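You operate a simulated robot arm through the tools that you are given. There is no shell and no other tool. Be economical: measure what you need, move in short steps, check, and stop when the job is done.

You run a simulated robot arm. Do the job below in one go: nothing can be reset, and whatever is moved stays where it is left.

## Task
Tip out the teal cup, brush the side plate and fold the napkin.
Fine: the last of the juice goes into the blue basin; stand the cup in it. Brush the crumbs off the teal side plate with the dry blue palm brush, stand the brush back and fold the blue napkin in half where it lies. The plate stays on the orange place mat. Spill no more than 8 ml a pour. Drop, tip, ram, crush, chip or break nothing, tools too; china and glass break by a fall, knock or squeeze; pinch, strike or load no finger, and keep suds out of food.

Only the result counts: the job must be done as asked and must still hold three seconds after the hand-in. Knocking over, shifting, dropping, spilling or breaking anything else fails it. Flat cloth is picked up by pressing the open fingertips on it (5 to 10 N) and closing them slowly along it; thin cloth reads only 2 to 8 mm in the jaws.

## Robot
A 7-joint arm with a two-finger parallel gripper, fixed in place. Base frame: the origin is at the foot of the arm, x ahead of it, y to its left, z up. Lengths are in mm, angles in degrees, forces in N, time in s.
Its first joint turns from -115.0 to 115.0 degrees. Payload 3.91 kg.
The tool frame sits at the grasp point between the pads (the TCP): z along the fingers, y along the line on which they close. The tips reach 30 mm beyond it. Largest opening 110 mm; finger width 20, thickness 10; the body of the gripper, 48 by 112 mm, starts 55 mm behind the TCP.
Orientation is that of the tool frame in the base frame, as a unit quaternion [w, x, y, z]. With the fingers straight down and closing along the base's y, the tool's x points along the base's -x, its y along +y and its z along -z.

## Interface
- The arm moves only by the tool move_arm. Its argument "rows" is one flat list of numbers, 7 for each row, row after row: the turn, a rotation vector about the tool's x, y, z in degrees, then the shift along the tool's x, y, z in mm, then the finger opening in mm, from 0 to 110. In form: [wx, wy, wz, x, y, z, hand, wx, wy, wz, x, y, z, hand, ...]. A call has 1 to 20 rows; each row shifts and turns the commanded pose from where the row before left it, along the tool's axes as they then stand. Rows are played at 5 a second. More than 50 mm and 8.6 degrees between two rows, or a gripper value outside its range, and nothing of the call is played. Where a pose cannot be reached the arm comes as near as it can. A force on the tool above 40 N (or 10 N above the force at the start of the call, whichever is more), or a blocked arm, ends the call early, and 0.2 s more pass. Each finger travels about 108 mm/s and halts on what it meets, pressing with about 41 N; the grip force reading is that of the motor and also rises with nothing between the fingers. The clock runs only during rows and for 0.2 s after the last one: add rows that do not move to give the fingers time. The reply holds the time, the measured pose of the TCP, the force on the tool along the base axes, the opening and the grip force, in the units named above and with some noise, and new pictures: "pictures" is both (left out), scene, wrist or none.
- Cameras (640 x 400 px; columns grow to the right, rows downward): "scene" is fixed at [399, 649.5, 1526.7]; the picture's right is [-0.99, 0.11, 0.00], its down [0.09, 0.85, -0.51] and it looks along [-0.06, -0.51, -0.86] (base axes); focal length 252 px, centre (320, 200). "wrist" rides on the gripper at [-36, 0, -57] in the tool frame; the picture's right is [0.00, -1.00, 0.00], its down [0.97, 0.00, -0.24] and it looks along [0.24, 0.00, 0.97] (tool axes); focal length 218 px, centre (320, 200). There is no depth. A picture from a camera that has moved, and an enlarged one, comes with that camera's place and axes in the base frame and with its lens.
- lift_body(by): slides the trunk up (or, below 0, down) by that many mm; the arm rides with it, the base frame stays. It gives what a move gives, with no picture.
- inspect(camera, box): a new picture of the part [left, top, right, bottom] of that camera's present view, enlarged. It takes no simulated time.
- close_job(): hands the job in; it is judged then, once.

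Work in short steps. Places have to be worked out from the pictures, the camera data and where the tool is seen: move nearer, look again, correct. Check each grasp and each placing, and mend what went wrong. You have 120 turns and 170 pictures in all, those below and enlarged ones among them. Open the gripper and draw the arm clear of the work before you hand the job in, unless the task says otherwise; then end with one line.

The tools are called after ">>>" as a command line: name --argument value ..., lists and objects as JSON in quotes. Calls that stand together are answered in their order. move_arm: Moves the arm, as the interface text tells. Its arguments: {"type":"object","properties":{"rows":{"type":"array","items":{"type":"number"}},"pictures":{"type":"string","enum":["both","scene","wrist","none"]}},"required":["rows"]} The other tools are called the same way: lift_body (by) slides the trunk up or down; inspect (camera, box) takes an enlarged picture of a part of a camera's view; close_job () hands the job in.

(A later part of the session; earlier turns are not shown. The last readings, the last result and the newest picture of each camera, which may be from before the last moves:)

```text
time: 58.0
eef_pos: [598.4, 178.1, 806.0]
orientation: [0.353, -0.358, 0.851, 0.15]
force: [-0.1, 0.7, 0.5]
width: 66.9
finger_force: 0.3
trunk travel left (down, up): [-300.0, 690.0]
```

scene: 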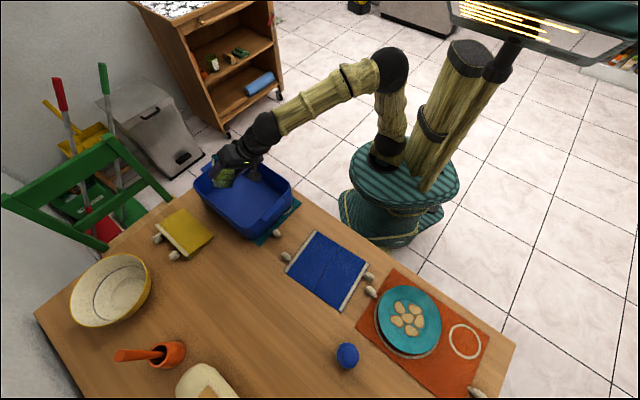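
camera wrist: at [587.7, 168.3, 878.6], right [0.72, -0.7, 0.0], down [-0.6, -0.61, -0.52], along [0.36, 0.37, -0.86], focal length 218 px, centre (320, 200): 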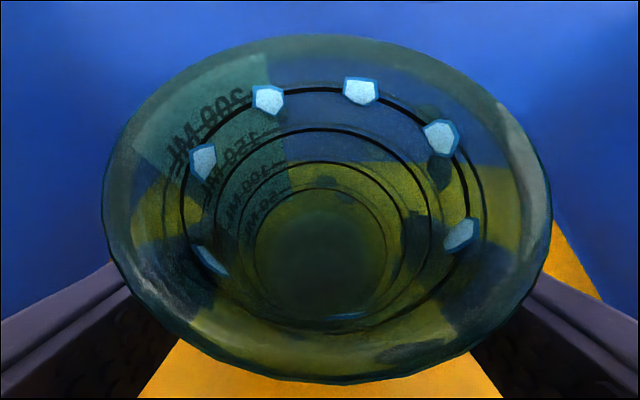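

The readings hint at touchdown with the cup sliding lightly in the pads, so I compare the view.

>>> inspect --camera "wrist" --box '[0, 0, 640, 400]'

>>> inspect --camera "scene" --box '[190, 140, 290, 220]'

```text
1.00 times, centred on (320, 200) of wrist
camera zoom: at [587.6, 167.6, 871.5], right [0.72, -0.7, 0.0], down [-0.6, -0.61, -0.52], along [0.36, 0.37, -0.86], focal length 218 px, centre (320, 200)
```

zoom: 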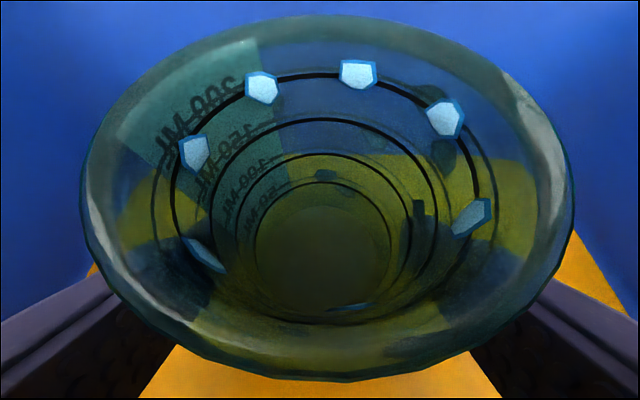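

```text
5.00 times, centred on (240, 180) of scene
camera zoom: at [399.0, 649.5, 1526.7], right [-0.99, 0.11, 0.0], down [0.09, 0.85, -0.51], along [-0.06, -0.51, -0.86], focal length 1259 px, centre (720, 300)
```

zoom: 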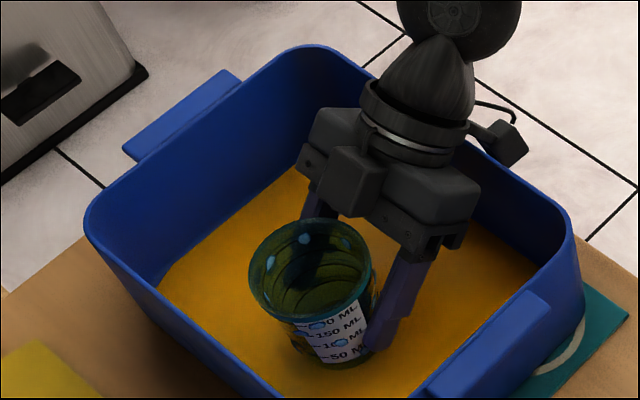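

The rim has risen in the hand, so the cup is standing on the basin floor. I open gently.

>>> move_arm --rows '[0, 0, 0, 0, 0, 0, 67.5, 0, 0, 0, 0, 0, 0, 69, 0, 0, 0, 0, 0, 0, 73, 0, 0, 0, 0, 0, 0, 82, 0, 0, 0, 0, 0, 0, 92, 0, 0, 0, 0, 0, 0, 96]' --pictures "wrist"

```text
time: 59.4
eef_pos: [598.6, 179.7, 806.9]
orientation: [0.352, -0.359, 0.851, 0.151]
force: [0.7, 0.4, 0.1]
width: 96.0
finger_force: 0.1
trunk travel left (down, up): [-300.0, 690.0]
camera wrist: at [587.5, 167.8, 871.6], right [0.72, -0.7, 0.0], down [-0.6, -0.61, -0.52], along [0.36, 0.37, -0.86], focal length 218 px, centre (320, 200)
```

wrist: 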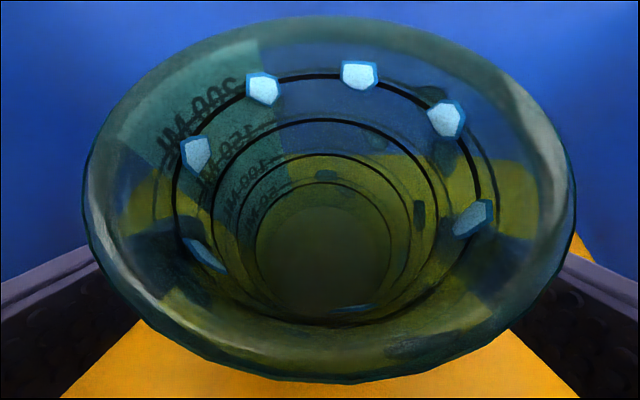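

Released, and the cup stands steady. I rise straight up with the trunk.

>>> lift_body --by 180

>>> inspect --camera "scene" --box '[170, 110, 330, 250]'

```text
time: 61.4
eef_pos: [598.3, 177.9, 985.9]
orientation: [0.352, -0.359, 0.851, 0.151]
force: [-0.2, -0.2, -0.1]
width: 96.3
finger_force: 0.0
trunk travel left (down, up): [-480.0, 510.0]
```

```text
2.86 times, centred on (250, 180) of scene
camera zoom: at [399.0, 649.5, 1526.7], right [-0.99, 0.11, 0.0], down [0.09, 0.85, -0.51], along [-0.06, -0.51, -0.86], focal length 719 px, centre (520, 257)
```

zoom: 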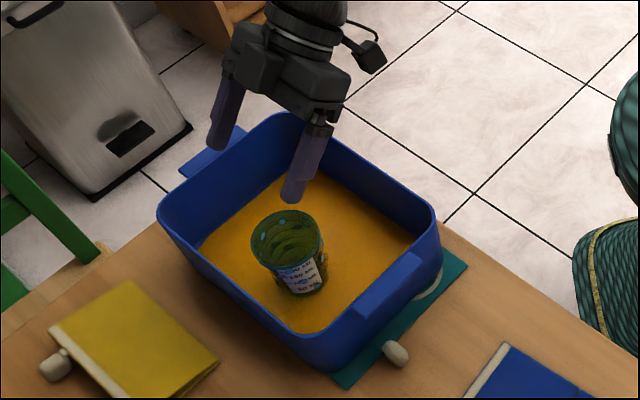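

The cup stands in the basin, so that part is done. I go over the table to view the brush and plate from nearer.

>>> move_arm --rows '[0, 0, 0, -3.9, 39.6, 3.9, 100, 0, 0, 0, -3.9, 39.6, 3.9, 100, 0, 0, 0, -3.9, 39.6, 3.9, 100, 0, 0, 0, -3.9, 39.6, 3.9, 100, 0, 0, 0, -3.9, 39.6, 3.9, 100, 0, 0, 0, -3.9, 39.6, 3.9, 100, 0, 0, 0, -3.9, 39.6, 3.9, 100, 0, 0, 0, -3.9, 39.6, 3.9, 100, 0, 0, 0, -3.9, 39.6, 3.9, 100, 0, 0, 0, -3.9, 39.6, 3.9, 100, 0, 0, 0, -3.9, 39.6, 3.9, 100, -4.24, 0, -4.24, 0, 0, 0, 100, -4.24, 0, -4.24, 0, 0, 0, 100, -4.24, 0, -4.24, 0, 0, 0, 100]'

```text
time: 64.4
eef_pos: [326.5, 525.8, 988.1]
orientation: [0.324, -0.488, 0.784, 0.204]
force: [-0.2, -0.4, 0.5]
width: 100.1
finger_force: 0.0
trunk travel left (down, up): [-480.0, 510.0]
camera wrist: at [319.0, 511.4, 1052.9], right [0.9, -0.44, 0.0], down [-0.38, -0.77, -0.52], along [0.22, 0.47, -0.86], focal length 218 px, centre (320, 200)
```

scene: 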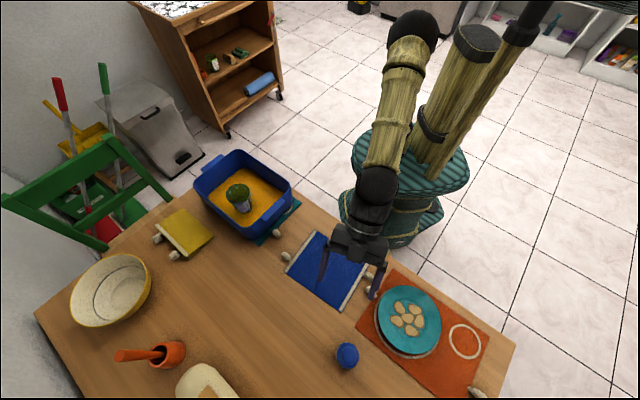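
wrist: 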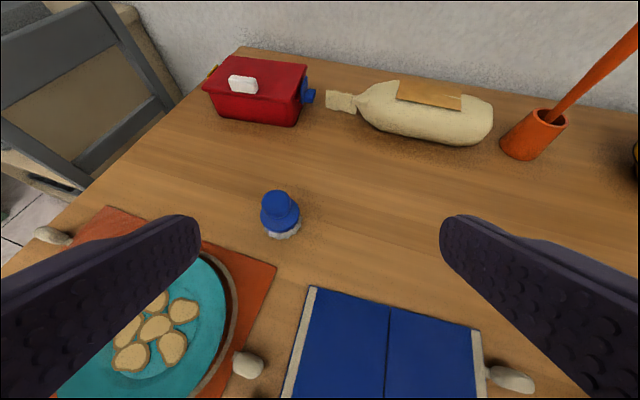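

>>> inspect --camera "wrist" --box '[230, 160, 330, 260]'

>>> inspect --camera "scene" --box '[320, 270, 480, 390]'

```text
4.00 times, centred on (280, 210) of wrist
camera zoom: at [319.0, 511.4, 1052.9], right [0.9, -0.44, 0.0], down [-0.38, -0.77, -0.52], along [0.22, 0.47, -0.86], focal length 873 px, centre (480, 160)
```

zoom: 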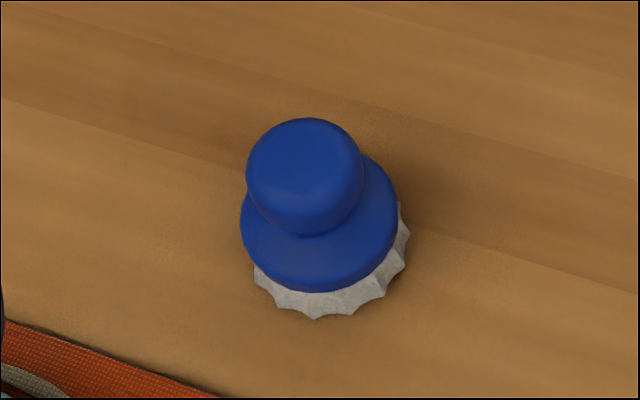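

```text
3.33 times, centred on (400, 330) of scene
camera zoom: at [399.0, 649.5, 1526.7], right [-0.99, 0.11, 0.0], down [0.09, 0.85, -0.51], along [-0.06, -0.51, -0.86], focal length 839 px, centre (53, -233)
```

zoom: 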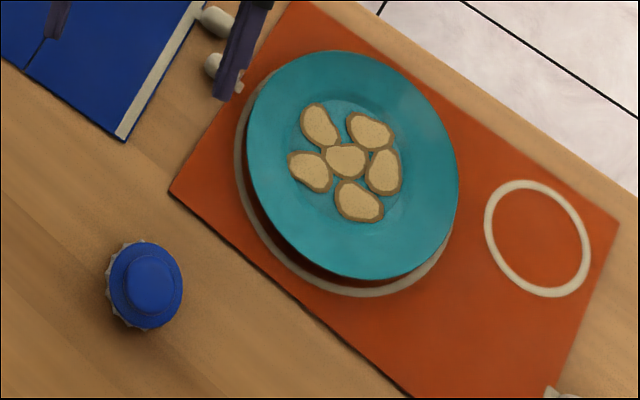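

The brush stands at about (330, 663): knob about 37 mm wide with its top near z≈812, wider disc (about 52 mm) near 785. I turn the fingers vertical and move above it.

>>> move_arm --rows '[0, 7.5, 0, 0, 0, 0, 100, 0, 7.5, 0, 0, 0, 0, 100, 0, 7.5, 0, 0, 0, 0, 90, 0, 7.5, 0, 0, 0, 0, 80, 0, 7.5, 0, 0, 0, 0, 80, 0, 7.5, 0, 0, 0, 0, 80, 0, 0, 0, -30, 14, 10, 80, 0, 0, 0, -30, 14, 10, 80, 0, 0, 0, -30, 15, 10, 80, 0, 0, 0, -35, 15, 10, 80]' --pictures "wrist"

```text
time: 66.6
eef_pos: [314.0, 610.9, 930.2]
orientation: [-0.001, -0.528, 0.849, 0.001]
force: [0.4, 0.7, 0.3]
width: 79.9
finger_force: 0.0
out of reach, approached as far as the arm can: row 8, 9, 10
trunk travel left (down, up): [-480.0, 510.0]
camera wrist: at [328.3, 643.7, 986.9], right [0.9, -0.44, 0.0], down [-0.43, -0.87, 0.24], along [-0.11, -0.21, -0.97], focal length 218 px, centre (320, 200)
```

wrist: 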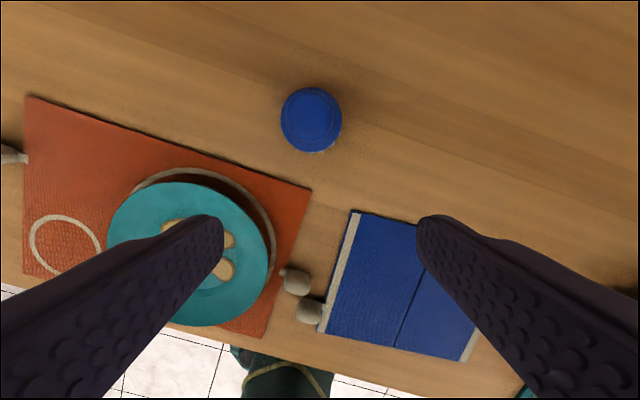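

Reach ended at r≈687 because the shoulder is too high. I lower the trunk by 70, raise the hand a little, lower again, and go further out.

>>> lift_body --by -70

>>> move_arm --rows '[0, 0, 0, 0, 0, -40, 80, 0, 0, 0, 0, 0, -40, 80, 0, 0, 0, 0, 0, -30, 80]' --pictures "none"

>>> lift_body --by -110

```text
time: 67.7
eef_pos: [312.6, 610.7, 860.8]
orientation: [0.0, -0.529, 0.849, 0.001]
force: [-0.3, -0.4, 0.1]
width: 80.3
finger_force: 0.0
trunk travel left (down, up): [-410.0, 580.0]
```

```text
time: 68.5
eef_pos: [301.9, 574.1, 944.4]
orientation: [0.0, -0.53, 0.848, 0.003]
force: [0.0, -0.2, 0.7]
width: 80.1
finger_force: 0.1
out of reach, approached as far as the arm can: row 1, 2, 3
trunk travel left (down, up): [-410.0, 580.0]
```

```text
time: 69.9
eef_pos: [301.2, 575.4, 833.7]
orientation: [0.0, -0.529, 0.849, 0.001]
force: [0.3, -0.2, -1.3]
width: 80.1
finger_force: 0.1
trunk travel left (down, up): [-300.0, 690.0]
```

Reach grows when the hand is low relative to the shoulder, so the trunk should go up. I raise it 290 and then bring the arm down and outward with a 15° outward tilt.

>>> lift_body --by 290

>>> move_arm --rows '[0, -7.5, 0, 0, 0, 30, 80, 0, -7.5, 0, 0, 0, 30, 80, 0, 0, 0, 0, 0, 40, 80, 0, 0, 0, 0, 0, 40, 80, 0, 0, 0, 0, 0, 40, 80]' --pictures "none"

```text
time: 72.8
eef_pos: [301.2, 575.8, 1124.1]
orientation: [0.0, -0.529, 0.849, 0.003]
force: [-0.5, -0.8, -0.1]
width: 80.0
finger_force: 0.0
trunk travel left (down, up): [-590.0, 400.0]
```

```text
time: 74.0
eef_pos: [343.4, 676.8, 977.5]
orientation: [0.11, -0.524, 0.842, 0.07]
force: [-0.1, -0.2, -0.2]
width: 80.1
finger_force: 0.0
out of reach, approached as far as the arm can: row 1, 2, 3, 4
trunk travel left (down, up): [-590.0, 400.0]
```

Now reach is ample (r≈759). I move to 60 mm short of the knob along the tilted fingers and look.

>>> move_arm --rows '[0, 0, 0, 21, 2.2, 28, 70, 0, 0, 0, 21, 2.2, 28, 70, 0, 0, 0, 21, 2.2, 28, 70, 0, 0, 0, 0, 0, 0, 70]'

```text
time: 75.0
eef_pos: [340.0, 695.5, 886.8]
orientation: [0.109, -0.524, 0.842, 0.07]
force: [0.8, 0.2, 1.0]
width: 70.1
finger_force: 0.0
out of reach, approached as far as the arm can: row 1, 2, 3
trunk travel left (down, up): [-590.0, 400.0]
camera wrist: at [348.4, 713.2, 951.4], right [0.9, -0.44, 0.0], down [-0.44, -0.9, -0.02], along [0.0, 0.02, -1.0], focal length 218 px, centre (320, 200)
```

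scene: 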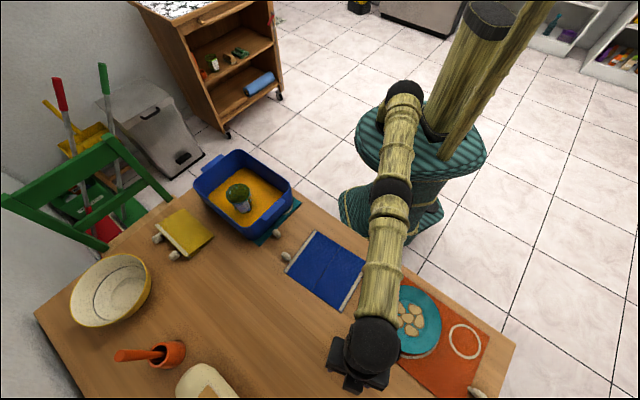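
wrist: 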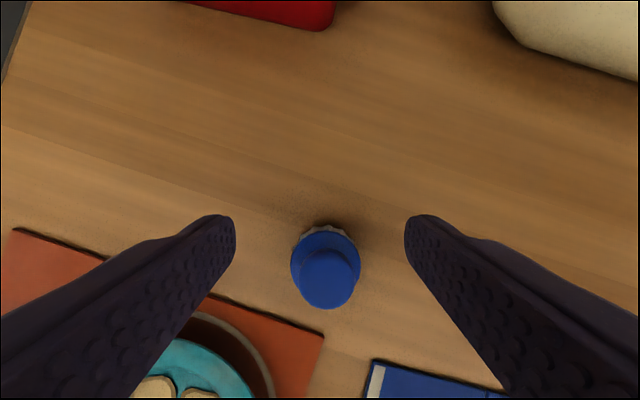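

The commanded pose may have run ahead of the arm. I step back up and inward to learn how command and measurement relate.

>>> move_arm --rows '[0, 0, 0, 10, 0, -20, 70, 0, 0, 0, 10, 0, -20, 70, 0, 0, 0, 0, 0, 0, 70]' --pictures "none"

>>> move_arm --rows '[0, 0, 0, 10, 0, -20, 70, 0, 0, 0, 10, 0, -20, 70, 0, 0, 0, 0, 0, 0, 70]' --pictures "none"

```text
time: 75.8
eef_pos: [336.9, 689.5, 929.6]
orientation: [0.109, -0.524, 0.842, 0.07]
force: [-0.6, 0.7, -0.9]
width: 70.0
finger_force: 0.0
out of reach, approached as far as the arm can: row 1, 2
trunk travel left (down, up): [-590.0, 400.0]
```

```text
time: 76.6
eef_pos: [334.3, 683.4, 966.3]
orientation: [0.109, -0.524, 0.842, 0.07]
force: [-0.6, -0.3, 0.1]
width: 70.2
finger_force: 0.0
out of reach, approached as far as the arm can: row 1, 2
trunk travel left (down, up): [-590.0, 400.0]
```

I'm sliding along the outer reach limit, so the command is too far out. I pull straight inward to regain it.

>>> move_arm --rows '[0, 0, 0, 25, 0, 0, 70, 0, 0, 0, 25, 0, 0, 70, 0, 0, 0, 0, 0, 0, 70]' --pictures "none"

```text
time: 77.4
eef_pos: [333.4, 683.8, 966.3]
orientation: [0.109, -0.523, 0.842, 0.071]
force: [0.4, 1.4, 0.0]
width: 69.9
finger_force: 0.1
out of reach, approached as far as the arm can: row 1, 2
trunk travel left (down, up): [-590.0, 400.0]
```

The arm has gone straight, which is singular, and it ignores inward commands. I change the hand pitch while commanding inward to break out.

>>> move_arm --rows '[0, -7.5, 0, 0, 0, 0, 70, 0, -7.5, 0, 0, 0, 0, 70, 0, 0, 0, 0, 0, 0, 70, 0, 0, 0, 0, 0, 0, 70]'

```text
time: 78.4
eef_pos: [351.0, 731.8, 977.7]
orientation: [0.218, -0.511, 0.82, 0.139]
force: [1.1, -0.5, -0.7]
width: 69.8
finger_force: 0.2
out of reach, approached as far as the arm can: row 1, 2
trunk travel left (down, up): [-590.0, 400.0]
camera wrist: at [351.0, 734.3, 1044.3], right [0.9, -0.44, 0.0], down [-0.42, -0.86, -0.28], along [0.12, 0.25, -0.96], focal length 218 px, centre (320, 200)
```

scene: 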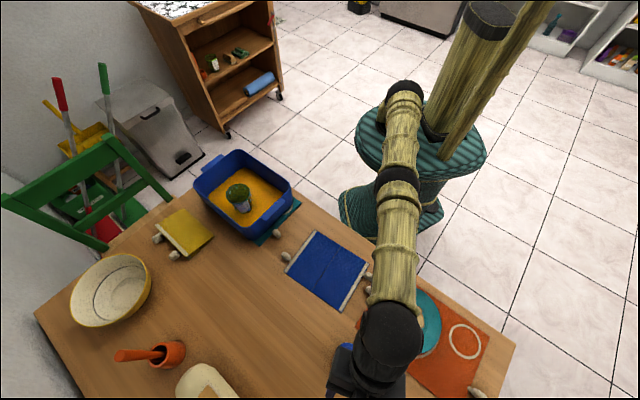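
wrist: 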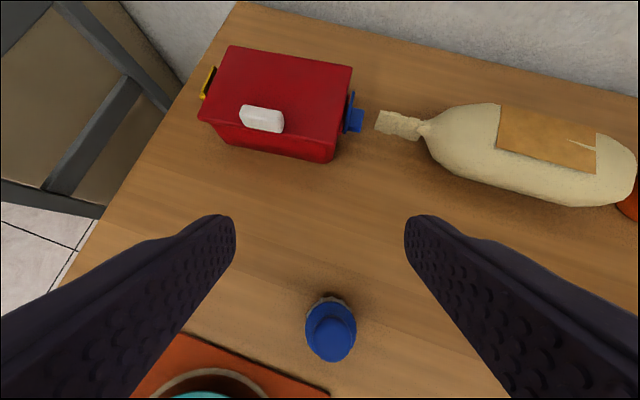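

>>> move_arm --rows '[0, 7.5, 0, 20, 0, -40, 70, 0, 7.5, 0, 20, 0, -40, 70, 0, 7.5, 0, 20, 0, -40, 70, 0, 7.5, 0, 20, 0, -40, 70, 0, 0, 0, 0, 0, 0, 70]' --pictures "none"

```text
time: 79.6
eef_pos: [287.0, 584.1, 1096.1]
orientation: [-0.001, -0.53, 0.848, 0.001]
force: [0.9, 0.1, 0.0]
width: 70.1
finger_force: 0.0
out of reach, approached as far as the arm can: row 3, 4
trunk travel left (down, up): [-590.0, 400.0]
```

Rows with an outward tilt were reachable, and only the vertical ones failed. I restore a 15° outward tilt and drop the trunk to a middle height.

>>> move_arm --rows '[0, -7.5, 0, -20, 0, 0, 70, 0, -7.5, 0, -20, 0, 0, 70, 0, 0, 0, -20, 0, 0, 70, 0, 0, 0, 0, 0, 0, 70]' --pictures "none"

>>> lift_body --by -115

```text
time: 80.6
eef_pos: [310.3, 633.9, 1105.0]
orientation: [0.109, -0.524, 0.842, 0.071]
force: [0.3, -0.2, 0.4]
width: 70.0
finger_force: 0.0
trunk travel left (down, up): [-590.0, 400.0]
```

```text
time: 82.1
eef_pos: [310.0, 633.5, 991.1]
orientation: [0.11, -0.523, 0.842, 0.07]
force: [-0.1, 0.6, 0.0]
width: 70.1
finger_force: 0.0
trunk travel left (down, up): [-475.0, 515.0]
```

In sync again. I approach the standoff above the knob.

>>> move_arm --rows '[0, 0, 0, 3.7, -1, 27.7, 70, 0, 0, 0, 3.7, -1, 27.7, 70, 0, 0, 0, 3.7, -1, 27.7, 70, 0, 0, 0, 3.7, -1, 27.7, 70, 0, 0, 0, 0, 0, 0, 70]' --pictures "wrist"

```text
time: 83.3
eef_pos: [318.4, 642.0, 881.0]
orientation: [0.111, -0.524, 0.842, 0.07]
force: [-0.3, 0.5, 0.6]
width: 69.6
finger_force: 0.1
trunk travel left (down, up): [-475.0, 515.0]
camera wrist: at [326.0, 660.6, 945.1], right [0.9, -0.44, 0.0], down [-0.44, -0.9, -0.02], along [0.01, 0.02, -1.0], focal length 218 px, centre (320, 200)
```

wrist: 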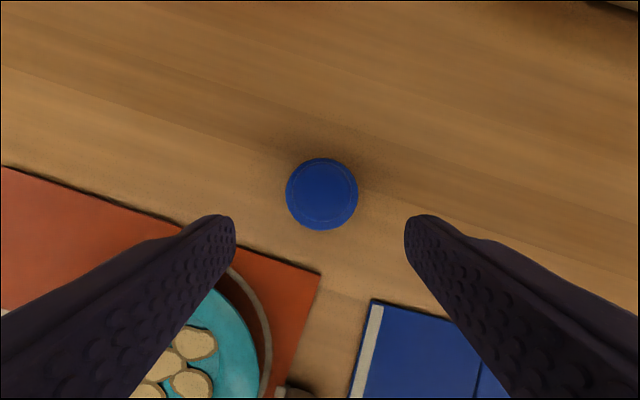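

The brush axis refines to (329.5, 666). I descend around the knob with the fingers 70 apart.

>>> move_arm --rows '[0, 0, 0, -1.6, 0.2, 16, 70, 0, 0, 0, -1.6, 0.2, 16, 70, 0, 0, 0, -1.7, 0.2, 16, 70, 0, 0, 0, 0, 0, 8, 70, 0, 0, 0, 0, 0, 5, 70, 0, 0, 0, 0, 0, 0, 70]' --pictures "both"

```text
time: 84.7
eef_pos: [326.6, 664.3, 821.0]
orientation: [0.111, -0.524, 0.842, 0.071]
force: [-0.2, -0.6, 0.3]
width: 70.0
finger_force: 0.1
trunk travel left (down, up): [-475.0, 515.0]
camera wrist: at [335.4, 681.9, 885.6], right [0.9, -0.44, 0.0], down [-0.44, -0.9, -0.02], along [0.01, 0.02, -1.0], focal length 218 px, centre (320, 200)
```

scene: 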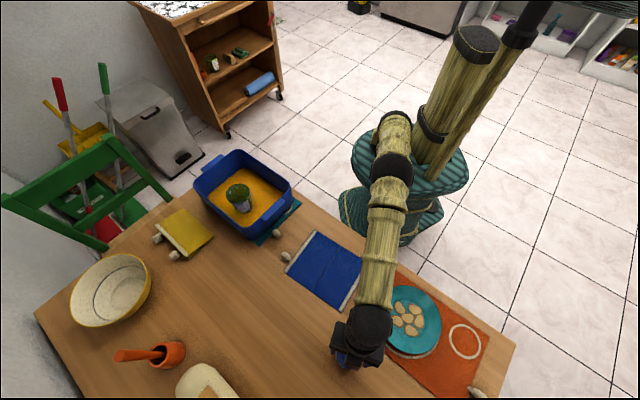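
wrist: 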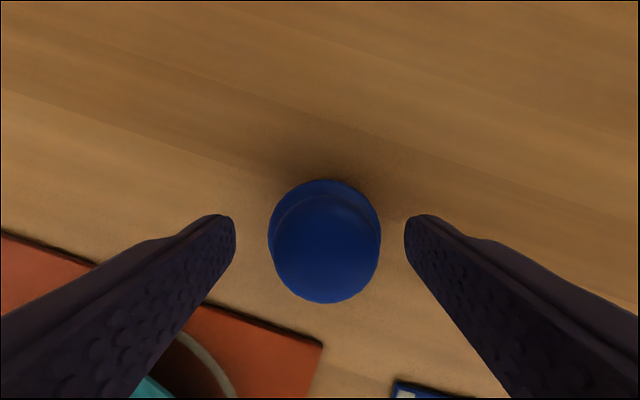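

The knob sits centred between the tips, within about 2 mm. I trim and close onto it.

>>> move_arm --rows '[0, 0, 0, 0, -2, 0, 62, 0, 0, 0, 0, 0, 0, 54, 0, 0, 0, 0, 0, 0, 47, 0, 0, 0, 0, 0, 0, 43, 0, 0, 0, 0, 0, 0, 40, 0, 0, 0, 0, 0, 0, 37, 0, 0, 0, 0, 0, 0, 35, 0, 0, 0, 0, 0, 0, 35]' --pictures "wrist"

```text
time: 86.5
eef_pos: [329.6, 663.5, 822.4]
orientation: [0.111, -0.524, 0.842, 0.071]
force: [-0.3, -0.4, -0.5]
width: 35.9
finger_force: 0.6
trunk travel left (down, up): [-475.0, 515.0]
camera wrist: at [337.7, 680.5, 886.6], right [0.9, -0.44, 0.0], down [-0.44, -0.9, -0.02], along [0.01, 0.02, -1.0], focal length 218 px, centre (320, 200)
```

wrist: 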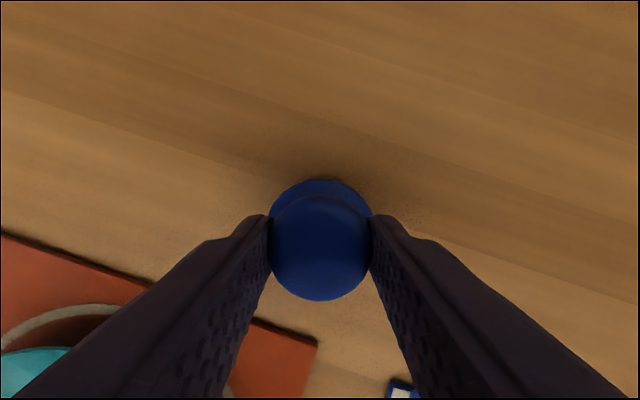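

Contact is close to 36 mm. I tighten a few mm more on this sturdy tool and check the grip.

>>> move_arm --rows '[0, 0, 0, 0, 0, 0, 34, 0, 0, 0, 0, 0, 0, 33, 0, 0, 0, 0, 0, 0, 32, 0, 0, 0, 0, 0, 0, 32]' --pictures "none"

>>> move_arm --rows '[0, 0, 0, 1.3, 0, -4.8, 32, 0, 0, 0, 1.3, 0, -4.8, 32, 0, 0, 0, 2.6, 0, -9.7, 32, 0, 0, 0, 2.6, 0, -9.7, 32]'

```text
time: 87.5
eef_pos: [330.7, 663.3, 822.7]
orientation: [0.11, -0.524, 0.841, 0.072]
force: [0.1, -0.2, 1.0]
width: 34.5
finger_force: 40.5
trunk travel left (down, up): [-475.0, 515.0]
```

```text
time: 88.5
eef_pos: [323.6, 650.9, 848.6]
orientation: [0.111, -0.525, 0.841, 0.071]
force: [0.0, 0.2, -0.9]
width: 34.6
finger_force: 41.2
trunk travel left (down, up): [-475.0, 515.0]
camera wrist: at [331.5, 668.3, 911.9], right [0.9, -0.44, 0.0], down [-0.44, -0.9, -0.02], along [0.01, 0.02, -1.0], focal length 218 px, centre (320, 200)
```

scene: 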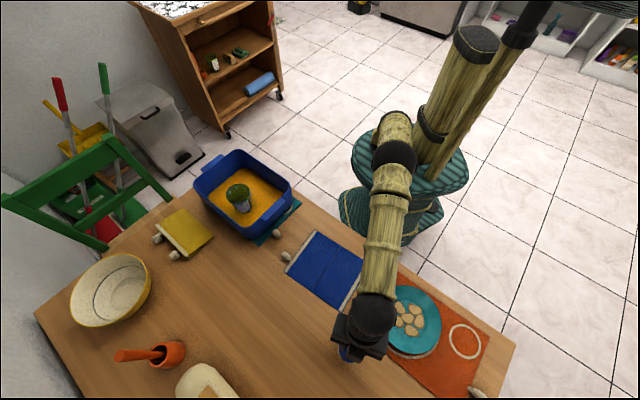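
wrist: 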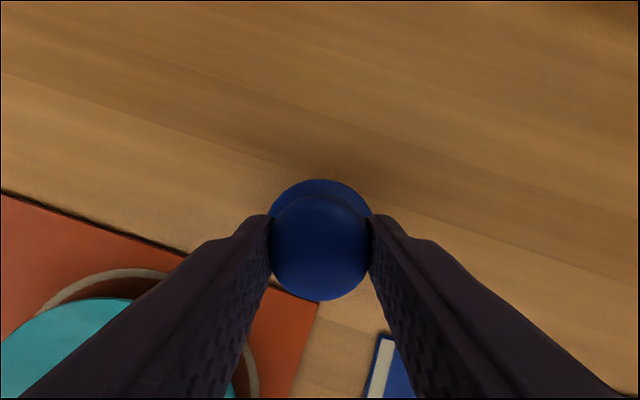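

The brush is lifted cleanly; on the table its TCP stood at z≈822.5, at (330, 663.5). I raise it and carry it back to look down on the plate.

>>> move_arm --rows '[0, 0, 0, -6.5, 0, -24, 32, 0, 0, 0, -6.5, 0, -24, 32, 0, 0, 0, 35, 25.8, -9.6, 32, 0, 0, 0, 35, 25.8, -9.6, 32, 0, 0, 0, 35, 25.8, -9.6, 32, 0, 0, 0, 35, 25.8, -9.6, 32, 0, 0, 0, 35, 25.8, -9.6, 32, 0, 0, 0, 0, 0, 0, 32]' --pictures "wrist"

>>> inspect --camera "scene" --box '[320, 230, 520, 390]'

```text
time: 90.3
eef_pos: [126.7, 543.8, 897.2]
orientation: [0.11, -0.524, 0.842, 0.071]
force: [0.1, -0.9, -1.0]
width: 34.4
finger_force: 40.5
trunk travel left (down, up): [-475.0, 515.0]
camera wrist: at [135.0, 561.9, 961.7], right [0.9, -0.44, 0.0], down [-0.44, -0.9, -0.02], along [0.01, 0.02, -1.0], focal length 218 px, centre (320, 200)
```

wrist: 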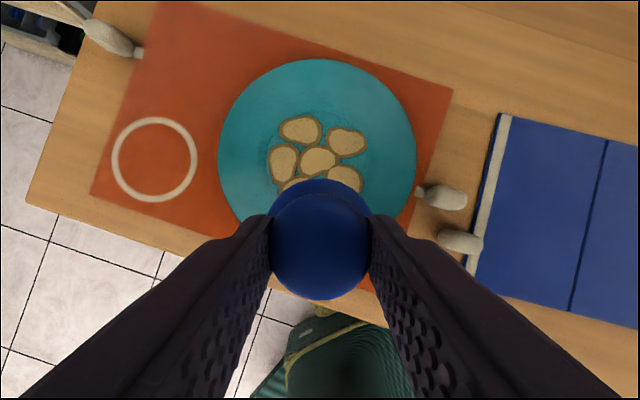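

```text
2.50 times, centred on (420, 310) of scene
camera zoom: at [399.0, 649.5, 1526.7], right [-0.99, 0.11, 0.0], down [0.09, 0.85, -0.51], along [-0.06, -0.51, -0.86], focal length 629 px, centre (70, -75)
```

zoom: 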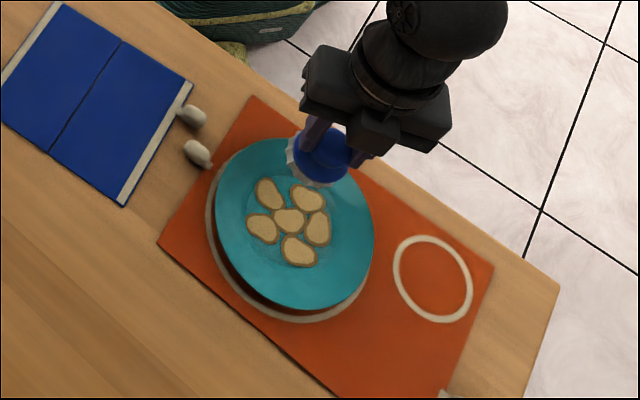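

The crumb cluster centres at about (149, 599), within about 45 mm radius. I move the brush over it and stop about 15 mm above the plate.

>>> move_arm --rows '[0, 0, 0, -18.2, 1, 4.9, 32, 0, 0, 0, -18.2, 1, 4.9, 32, 0, 0, 0, -18.2, 1, 4.8, 32, 0, 0, 0, 4, 0, 15, 32, 0, 0, 0, 4, 0, 15, 32, 0, 0, 0, 3.4, 0, 12, 32, 0, 0, 0, 0, 0, 0, 32]' --pictures "wrist"

>>> inspect --camera "scene" --box '[350, 260, 470, 370]'

```text
time: 91.9
eef_pos: [148.5, 597.7, 856.0]
orientation: [0.111, -0.525, 0.841, 0.071]
force: [-0.2, -0.1, -0.4]
width: 34.1
finger_force: 40.6
trunk travel left (down, up): [-475.0, 515.0]
camera wrist: at [156.1, 614.8, 919.9], right [0.9, -0.44, 0.0], down [-0.44, -0.9, -0.02], along [0.01, 0.02, -1.0], focal length 218 px, centre (320, 200)
```

wrist: 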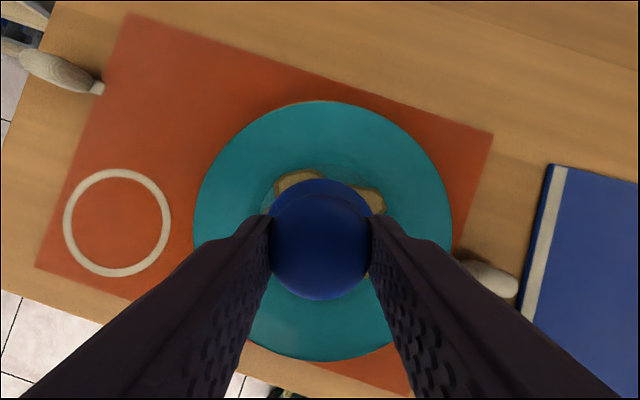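

```text
3.64 times, centred on (410, 315) of scene
camera zoom: at [399.0, 649.5, 1526.7], right [-0.99, 0.11, 0.0], down [0.09, 0.85, -0.51], along [-0.06, -0.51, -0.86], focal length 915 px, centre (-7, -218)
```

zoom: 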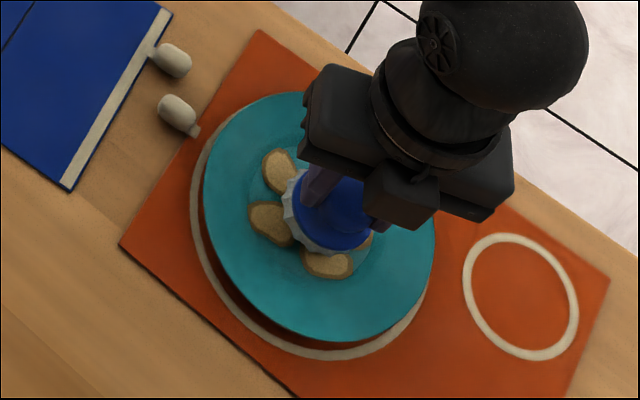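

The brush is centred over the plate, whose rim is near z≈775. I lower carefully to find contact.

>>> move_arm --rows '[0, 0, 0, 0.8, 0, 2.9, 32, 0, 0, 0, 0.8, 0, 2.9, 32, 0, 0, 0, 0.8, 0, 2.9, 32, 0, 0, 0, 0.5, 0, 1.9, 32, 0, 0, 0, 0, 0, 0, 32]' --pictures "none"

>>> move_arm --rows '[0, 0, 0, 0.4, 0, 1.45, 32, 0, 0, 0, 0.4, 0, 1.45, 32, 0, 0, 0, 0, 0, 0, 32]' --pictures "none"

>>> move_arm --rows '[0, 0, 0, 0.4, 0, 1.45, 32, 0, 0, 0, 0.4, 0, 1.45, 32, 0, 0, 0, 0, 0, 0, 32]' --pictures "none"

```text
time: 93.1
eef_pos: [148.9, 595.6, 845.8]
orientation: [0.111, -0.524, 0.842, 0.07]
force: [0.3, 1.0, -1.4]
width: 34.2
finger_force: 40.6
trunk travel left (down, up): [-475.0, 515.0]
```

```text
time: 93.9
eef_pos: [148.8, 596.2, 842.3]
orientation: [0.11, -0.524, 0.841, 0.071]
force: [-0.1, -0.2, 0.1]
width: 34.3
finger_force: 41.5
trunk travel left (down, up): [-475.0, 515.0]
```

```text
time: 94.7
eef_pos: [149.7, 596.5, 839.6]
orientation: [0.11, -0.524, 0.842, 0.071]
force: [0.6, 0.5, 0.1]
width: 34.3
finger_force: 40.8
trunk travel left (down, up): [-475.0, 515.0]
```

>>> move_arm --rows '[0, 0, 0, 0.26, 0, 0.97, 32, 0, 0, 0, 0.26, 0, 0.97, 32, 0, 0, 0, 0, 0, 0, 32]' --pictures "none"

>>> move_arm --rows '[0, 0, 0, 0.26, 0, 0.97, 32, 0, 0, 0, 0.26, 0, 0.97, 32, 0, 0, 0, 0, 0, 0, 32]' --pictures "none"

>>> move_arm --rows '[0, 0, 0, 0.26, 0, 0.97, 32, 0, 0, 0, 0, 0, 0, 32]' --pictures "none"

```text
time: 95.5
eef_pos: [149.9, 596.8, 835.6]
orientation: [0.11, -0.524, 0.842, 0.071]
force: [-0.2, -0.1, -1.8]
width: 34.4
finger_force: 41.1
trunk travel left (down, up): [-475.0, 515.0]
```

```text
time: 96.3
eef_pos: [148.4, 595.6, 833.5]
orientation: [0.111, -0.524, 0.842, 0.071]
force: [-1.0, -0.1, -1.1]
width: 33.9
finger_force: 41.1
trunk travel left (down, up): [-475.0, 515.0]
```

```text
time: 96.9
eef_pos: [149.7, 596.6, 833.9]
orientation: [0.111, -0.523, 0.842, 0.071]
force: [0.0, -0.1, -0.8]
width: 34.4
finger_force: 41.0
trunk travel left (down, up): [-475.0, 515.0]
```

No contact yet, so I look before continuing.

>>> move_arm --rows '[0, 0, 0, 0.26, 0, 0.97, 32, 0, 0, 0, 0, 0, 0, 32]' --pictures "none"

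>>> move_arm --rows '[0, 0, 0, 0.26, 0, 0.97, 32, 0, 0, 0, 0, 0, 0, 32]' --pictures "none"

>>> inspect --camera "scene" --box '[350, 260, 470, 370]'

```text
time: 97.5
eef_pos: [148.9, 597.1, 834.6]
orientation: [0.109, -0.524, 0.842, 0.071]
force: [-0.4, -0.4, 2.6]
width: 34.0
finger_force: 41.0
trunk travel left (down, up): [-475.0, 515.0]
```

```text
time: 98.1
eef_pos: [148.6, 596.8, 834.0]
orientation: [0.111, -0.524, 0.841, 0.072]
force: [0.7, 2.9, 10.8]
width: 34.0
finger_force: 40.2
trunk travel left (down, up): [-475.0, 515.0]
```

```text
3.64 times, centred on (410, 315) of scene
camera zoom: at [399.0, 649.5, 1526.7], right [-0.99, 0.11, 0.0], down [0.09, 0.85, -0.51], along [-0.06, -0.51, -0.86], focal length 915 px, centre (-7, -218)
```

zoom: 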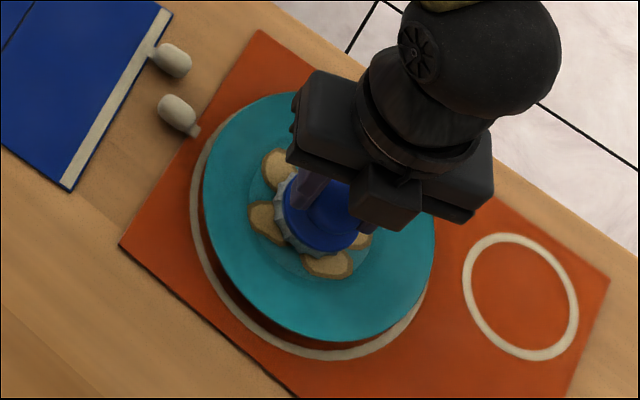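

Contact found at TCP z≈834, with 10 N from the last step. I ease up 1 mm for a light touch and make a first short stroke to check forces and the plate.

>>> move_arm --rows '[0, 0, 0, -0.26, 0, -0.97, 32, 0, 0, 0, 0, 6, 0, 32, 0, 0, 0, 0, 7, 0, 32, 0, 0, 0, 0, 7, 0, 32]' --pictures "none"

>>> inspect --camera "scene" --box '[350, 260, 470, 370]'

```text
time: 99.1
eef_pos: [133.0, 604.9, 832.7]
orientation: [0.112, -0.524, 0.842, 0.071]
force: [4.4, -1.7, 12.5]
width: 34.3
finger_force: 41.6
trunk travel left (down, up): [-475.0, 515.0]
```

```text
3.64 times, centred on (410, 315) of scene
camera zoom: at [399.0, 649.5, 1526.7], right [-0.99, 0.11, 0.0], down [0.09, 0.85, -0.51], along [-0.06, -0.51, -0.86], focal length 915 px, centre (-7, -218)
```

zoom: 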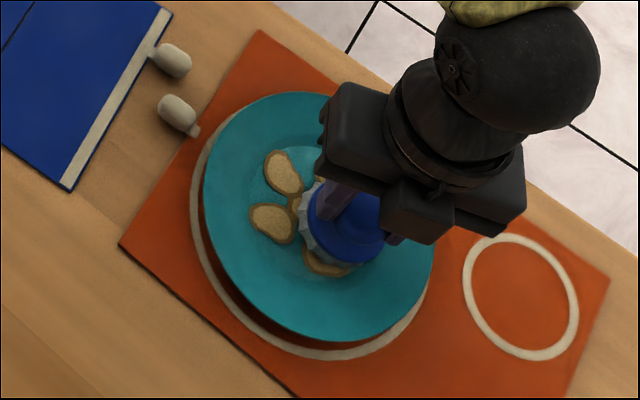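

The plate has not moved. The contact is a bit firm at 12 N, so I raise another 1 mm and run a 20 mm circle.

>>> move_arm --rows '[0, 0, 0, -0.3, 0, -1.0, 32, 0, 0, 0, 9.66, -2.7, -2.59, 32, 0, 0, 0, 7.05, -7.3, -1.89, 32, 0, 0, 0, 2.61, -10, -0.7, 32, 0, 0, 0, -2.61, -10, 0.7, 32, 0, 0, 0, -7.05, -7.3, 1.89, 32, 0, 0, 0, -9.66, -2.7, 2.59, 32]' --pictures "none"

>>> inspect --camera "scene" --box '[350, 260, 470, 370]'

```text
time: 100.7
eef_pos: [166.9, 587.3, 833.1]
orientation: [0.11, -0.525, 0.841, 0.071]
force: [-3.2, -1.9, 6.5]
width: 34.3
finger_force: 41.5
trunk travel left (down, up): [-475.0, 515.0]
```

```text
3.64 times, centred on (410, 315) of scene
camera zoom: at [399.0, 649.5, 1526.7], right [-0.99, 0.11, 0.0], down [0.09, 0.85, -0.51], along [-0.06, -0.51, -0.86], focal length 915 px, centre (-7, -218)
```

zoom: 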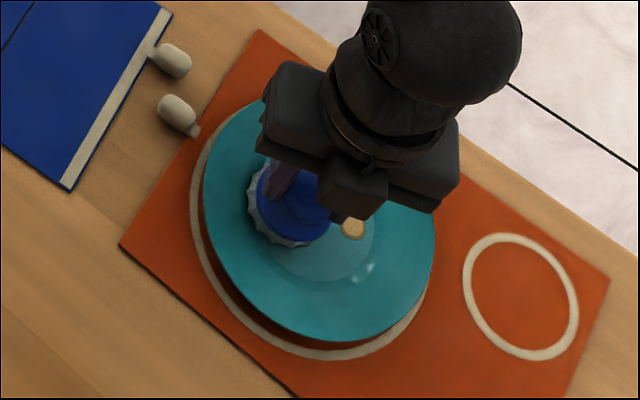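

Brushing clears the crumbs as intended. I complete the other half of the circle and pass through the centre.

>>> move_arm --rows '[0, 0, 0, -9.66, 2.7, 2.59, 32, 0, 0, 0, -7.05, 7.3, 1.89, 32, 0, 0, 0, -2.61, 10, 0.7, 32, 0, 0, 0, 2.61, 10, -0.7, 32, 0, 0, 0, 7.05, 7.3, -1.89, 32, 0, 0, 0, 9.66, 2.7, -2.59, 32, 0, 0, 0, 9.66, -2.7, -2.59, 32, 0, 0, 0, 7.05, -7.3, -1.89, 32, 0, 0, 0, 2.61, -10, -0.7, 32, 0, 0, 0, -6, -3, 1.6, 32, 0, 0, 0, -7, 3, 1.9, 32, 0, 0, 0, -7, 0, 1.9, 32]' --pictures "none"

>>> move_arm --rows '[0, 0, 0, -6, 0, -20, 32, 0, 0, 0, -8, 0, -30, 32, 0, 0, 0, 25, 0, -10, 32, 0, 0, 0, 30, 0, -5, 32, 0, 0, 0, 0, 0, 0, 32]' --pictures "wrist"

>>> inspect --camera "scene" --box '[350, 260, 470, 370]'

```text
time: 103.3
eef_pos: [150.0, 596.0, 833.9]
orientation: [0.11, -0.524, 0.841, 0.071]
force: [-0.9, -2.3, 7.6]
width: 34.0
finger_force: 40.8
trunk travel left (down, up): [-475.0, 515.0]
```

```text
time: 104.5
eef_pos: [128.3, 544.4, 884.1]
orientation: [0.111, -0.524, 0.841, 0.072]
force: [0.4, 0.0, -0.1]
width: 34.5
finger_force: 40.9
trunk travel left (down, up): [-475.0, 515.0]
camera wrist: at [135.3, 562.1, 947.9], right [0.9, -0.44, 0.0], down [-0.44, -0.9, -0.02], along [0.01, 0.02, -1.0], focal length 218 px, centre (320, 200)
```

wrist: 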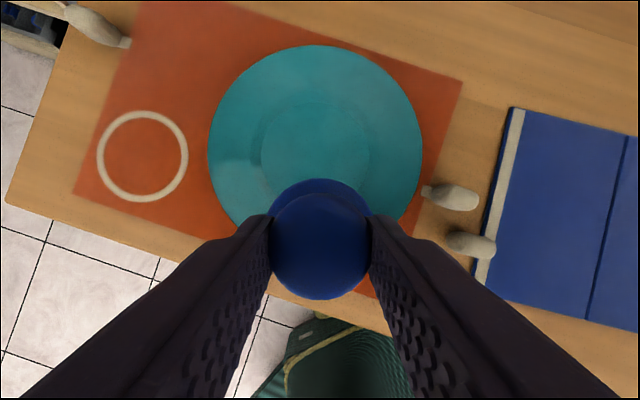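

```text
3.64 times, centred on (410, 315) of scene
camera zoom: at [399.0, 649.5, 1526.7], right [-0.99, 0.11, 0.0], down [0.09, 0.85, -0.51], along [-0.06, -0.51, -0.86], focal length 915 px, centre (-7, -218)
```

zoom: 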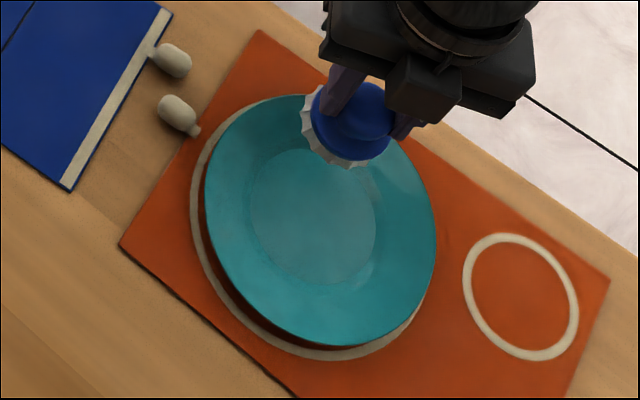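

The plate is clean and still on its mat. I carry the brush back above its original spot at (330, 663.5).

>>> move_arm --rows '[0, 0, 0, -37.9, -25.8, 10.2, 32, 0, 0, 0, -37.9, -25.8, 10.2, 32, 0, 0, 0, -37.9, -25.8, 10.2, 32, 0, 0, 0, -37.9, -25.8, 10.2, 32, 0, 0, 0, -37.9, -25.8, 10.2, 32, 0, 0, 0, 0, 0, 0, 32]' --pictures "none"

```text
time: 105.9
eef_pos: [326.8, 665.1, 885.3]
orientation: [0.11, -0.525, 0.841, 0.07]
force: [0.1, 0.2, -0.9]
width: 34.3
finger_force: 41.3
trunk travel left (down, up): [-475.0, 515.0]
```

>>> move_arm --rows '[0, 0, 0, 4, -1.7, 15, 32, 0, 0, 0, 4, -1.7, 15, 32, 0, 0, 0, 4, 0, 15, 32, 0, 0, 0, 2, 0, 8, 32, 0, 0, 0, 0.8, 0, 2.9, 32, 0, 0, 0, 0, 0, 0, 32]' --pictures "wrist"

>>> move_arm --rows '[0, 0, 0, 0.26, 0, 0.97, 32, 0, 0, 0, 0.26, 0, 0.97, 32, 0, 0, 0, 0, 0, 0, 32]' --pictures "none"

```text
time: 107.3
eef_pos: [330.5, 664.6, 826.8]
orientation: [0.111, -0.524, 0.841, 0.071]
force: [-0.4, 0.3, -1.2]
width: 33.9
finger_force: 41.1
trunk travel left (down, up): [-475.0, 515.0]
camera wrist: at [337.8, 682.2, 891.8], right [0.9, -0.44, 0.0], down [-0.44, -0.9, -0.02], along [0.01, 0.02, -1.0], focal length 218 px, centre (320, 200)
```

wrist: 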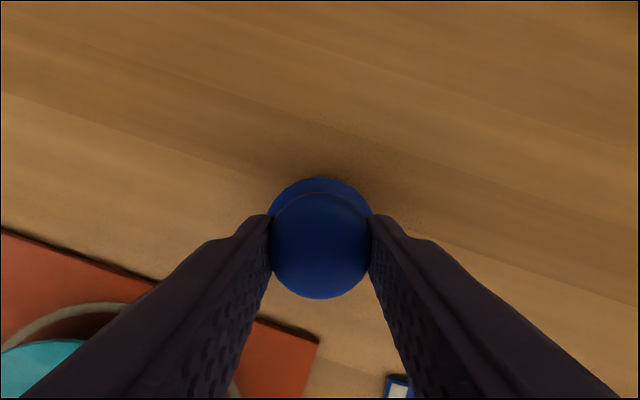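

```text
time: 108.1
eef_pos: [329.8, 662.6, 825.3]
orientation: [0.11, -0.524, 0.842, 0.07]
force: [0.6, -0.8, -0.6]
width: 34.1
finger_force: 40.9
trunk travel left (down, up): [-475.0, 515.0]
```

>>> move_arm --rows '[0, 0, 0, 0.26, 0, 0.97, 32, 0, 0, 0, 0, 0, 0, 32]' --pictures "none"

>>> move_arm --rows '[0, 0, 0, 0.26, 0, 0.97, 32, 0, 0, 0, 0, 0, 0, 32]' --pictures "none"

>>> move_arm --rows '[0, 0, 0, 0.26, 0, 0.97, 32, 0, 0, 0, 0, 0, 0, 32]' --pictures "none"

```text
time: 108.7
eef_pos: [330.0, 664.6, 824.4]
orientation: [0.111, -0.524, 0.842, 0.071]
force: [0.1, -0.2, -0.3]
width: 34.1
finger_force: 41.1
trunk travel left (down, up): [-475.0, 515.0]
```

```text
time: 109.3
eef_pos: [330.1, 664.0, 822.2]
orientation: [0.11, -0.524, 0.842, 0.07]
force: [0.1, -0.4, -2.1]
width: 33.9
finger_force: 40.9
trunk travel left (down, up): [-475.0, 515.0]
```

```text
time: 109.9
eef_pos: [330.7, 664.5, 822.8]
orientation: [0.111, -0.524, 0.842, 0.071]
force: [-1.0, 0.5, 0.3]
width: 34.2
finger_force: 41.0
trunk travel left (down, up): [-475.0, 515.0]
```

>>> move_arm --rows '[0, 0, 0, 0.2, 0, 0.75, 32, 0, 0, 0, 0, 0, 0, 32]' --pictures "none"

```text
time: 110.5
eef_pos: [329.5, 663.3, 822.7]
orientation: [0.111, -0.524, 0.841, 0.072]
force: [1.0, 0.9, 2.2]
width: 34.0
finger_force: 40.8
trunk travel left (down, up): [-475.0, 515.0]
```

The brush is touching the table at 2 N. I release slowly and back out along the fingers.

>>> move_arm --rows '[0, 0, 0, 0, 0, 0, 34.5, 0, 0, 0, 0, 0, 0, 36, 0, 0, 0, 0, 0, 0, 40, 0, 0, 0, 0, 0, 0, 48, 0, 0, 0, 0, 0, 0, 58, 0, 0, 0, 0, 0, 0, 64, 0, 0, 0, 0, 0, -15, 64, 0, 0, 0, 0, 0, -25, 64, 0, 0, 0, 0, 0, -35, 64, 0, 0, 0, 15, 0, -35, 64]' --pictures "both"

```text
time: 112.7
eef_pos: [311.7, 628.7, 926.8]
orientation: [0.11, -0.525, 0.841, 0.071]
force: [0.3, 0.4, -0.3]
width: 63.8
finger_force: 0.1
trunk travel left (down, up): [-475.0, 515.0]
camera wrist: at [319.0, 645.7, 990.0], right [0.9, -0.44, 0.0], down [-0.44, -0.9, -0.02], along [0.01, 0.02, -1.0], focal length 218 px, centre (320, 200)
```

scene: 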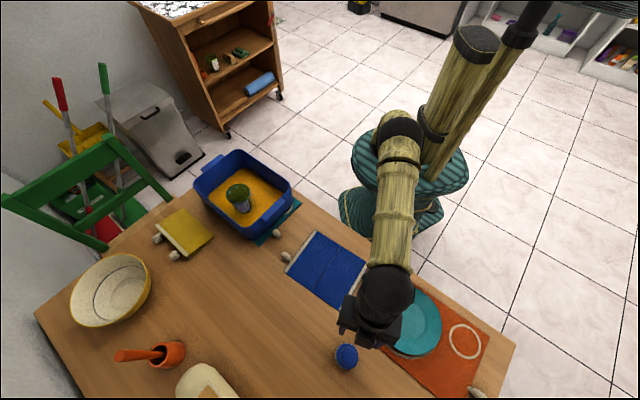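
wrist: 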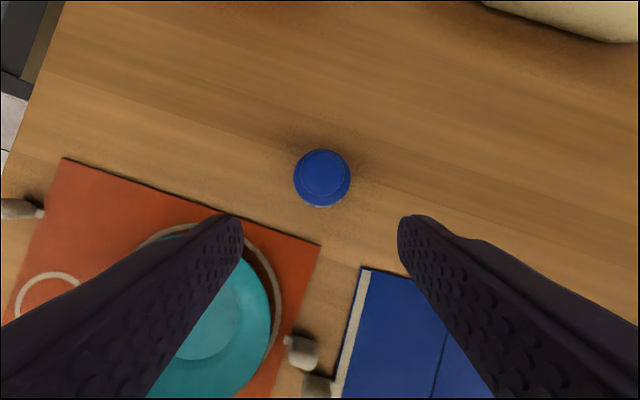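

The brush stands back in place and the plate is clean. Now the napkin: I move above its basin-side half, make the fingers vertical and align the closing axis across the hem (heading 51°).

>>> move_arm --rows '[0, 0, 0, 29.5, -32, -3.3, 64, 0, 0, 0, 29.5, -32, -3.3, 64, 0, 0, 0, 29.5, -32, -3.3, 64, 0, 0, 0, 29.5, -32, -3.3, 64, 0, 0, 0, 29.5, -32, -3.3, 64, 0, 0, 0, 29.5, -32, -3.3, 64, 0, 7.5, 0, 0, 0, 0, 64, 0, 7.5, 0, 0, 0, 0, 64, 0, 0, 6.5, 0, 0, 0, 64, 0, 0, 6.5, 0, 0, 0, 64, 0, 0, 0, 0, 0, 0, 64]' --pictures "both"

```text
time: 115.1
eef_pos: [406.6, 382.2, 896.9]
orientation: [-0.001, -0.429, 0.903, 0.001]
force: [0.6, -0.2, 0.4]
width: 64.0
finger_force: 0.0
trunk travel left (down, up): [-475.0, 515.0]
camera wrist: at [428.3, 409.7, 953.4], right [0.78, -0.63, 0.0], down [-0.61, -0.75, 0.24], along [-0.15, -0.18, -0.97], focal length 218 px, centre (320, 200)
```

scene: 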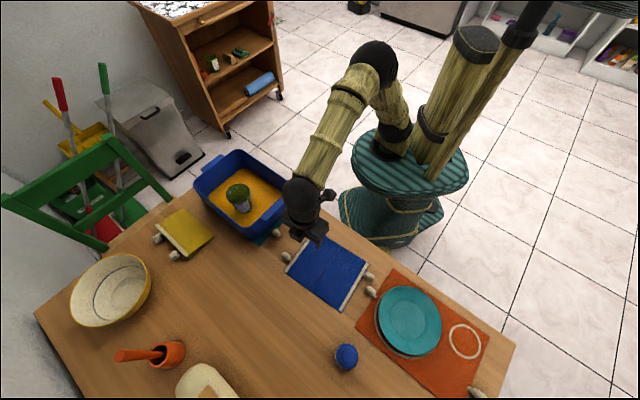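
wrist: 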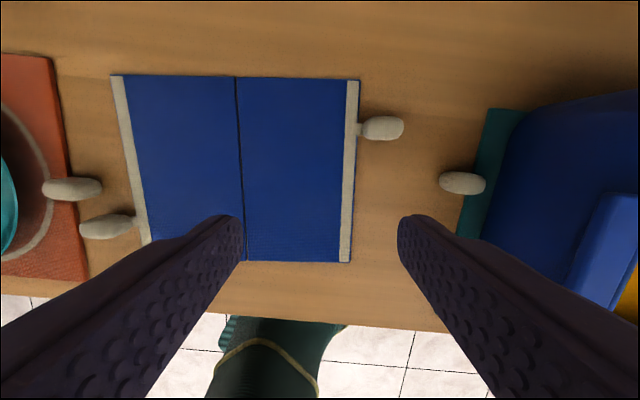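

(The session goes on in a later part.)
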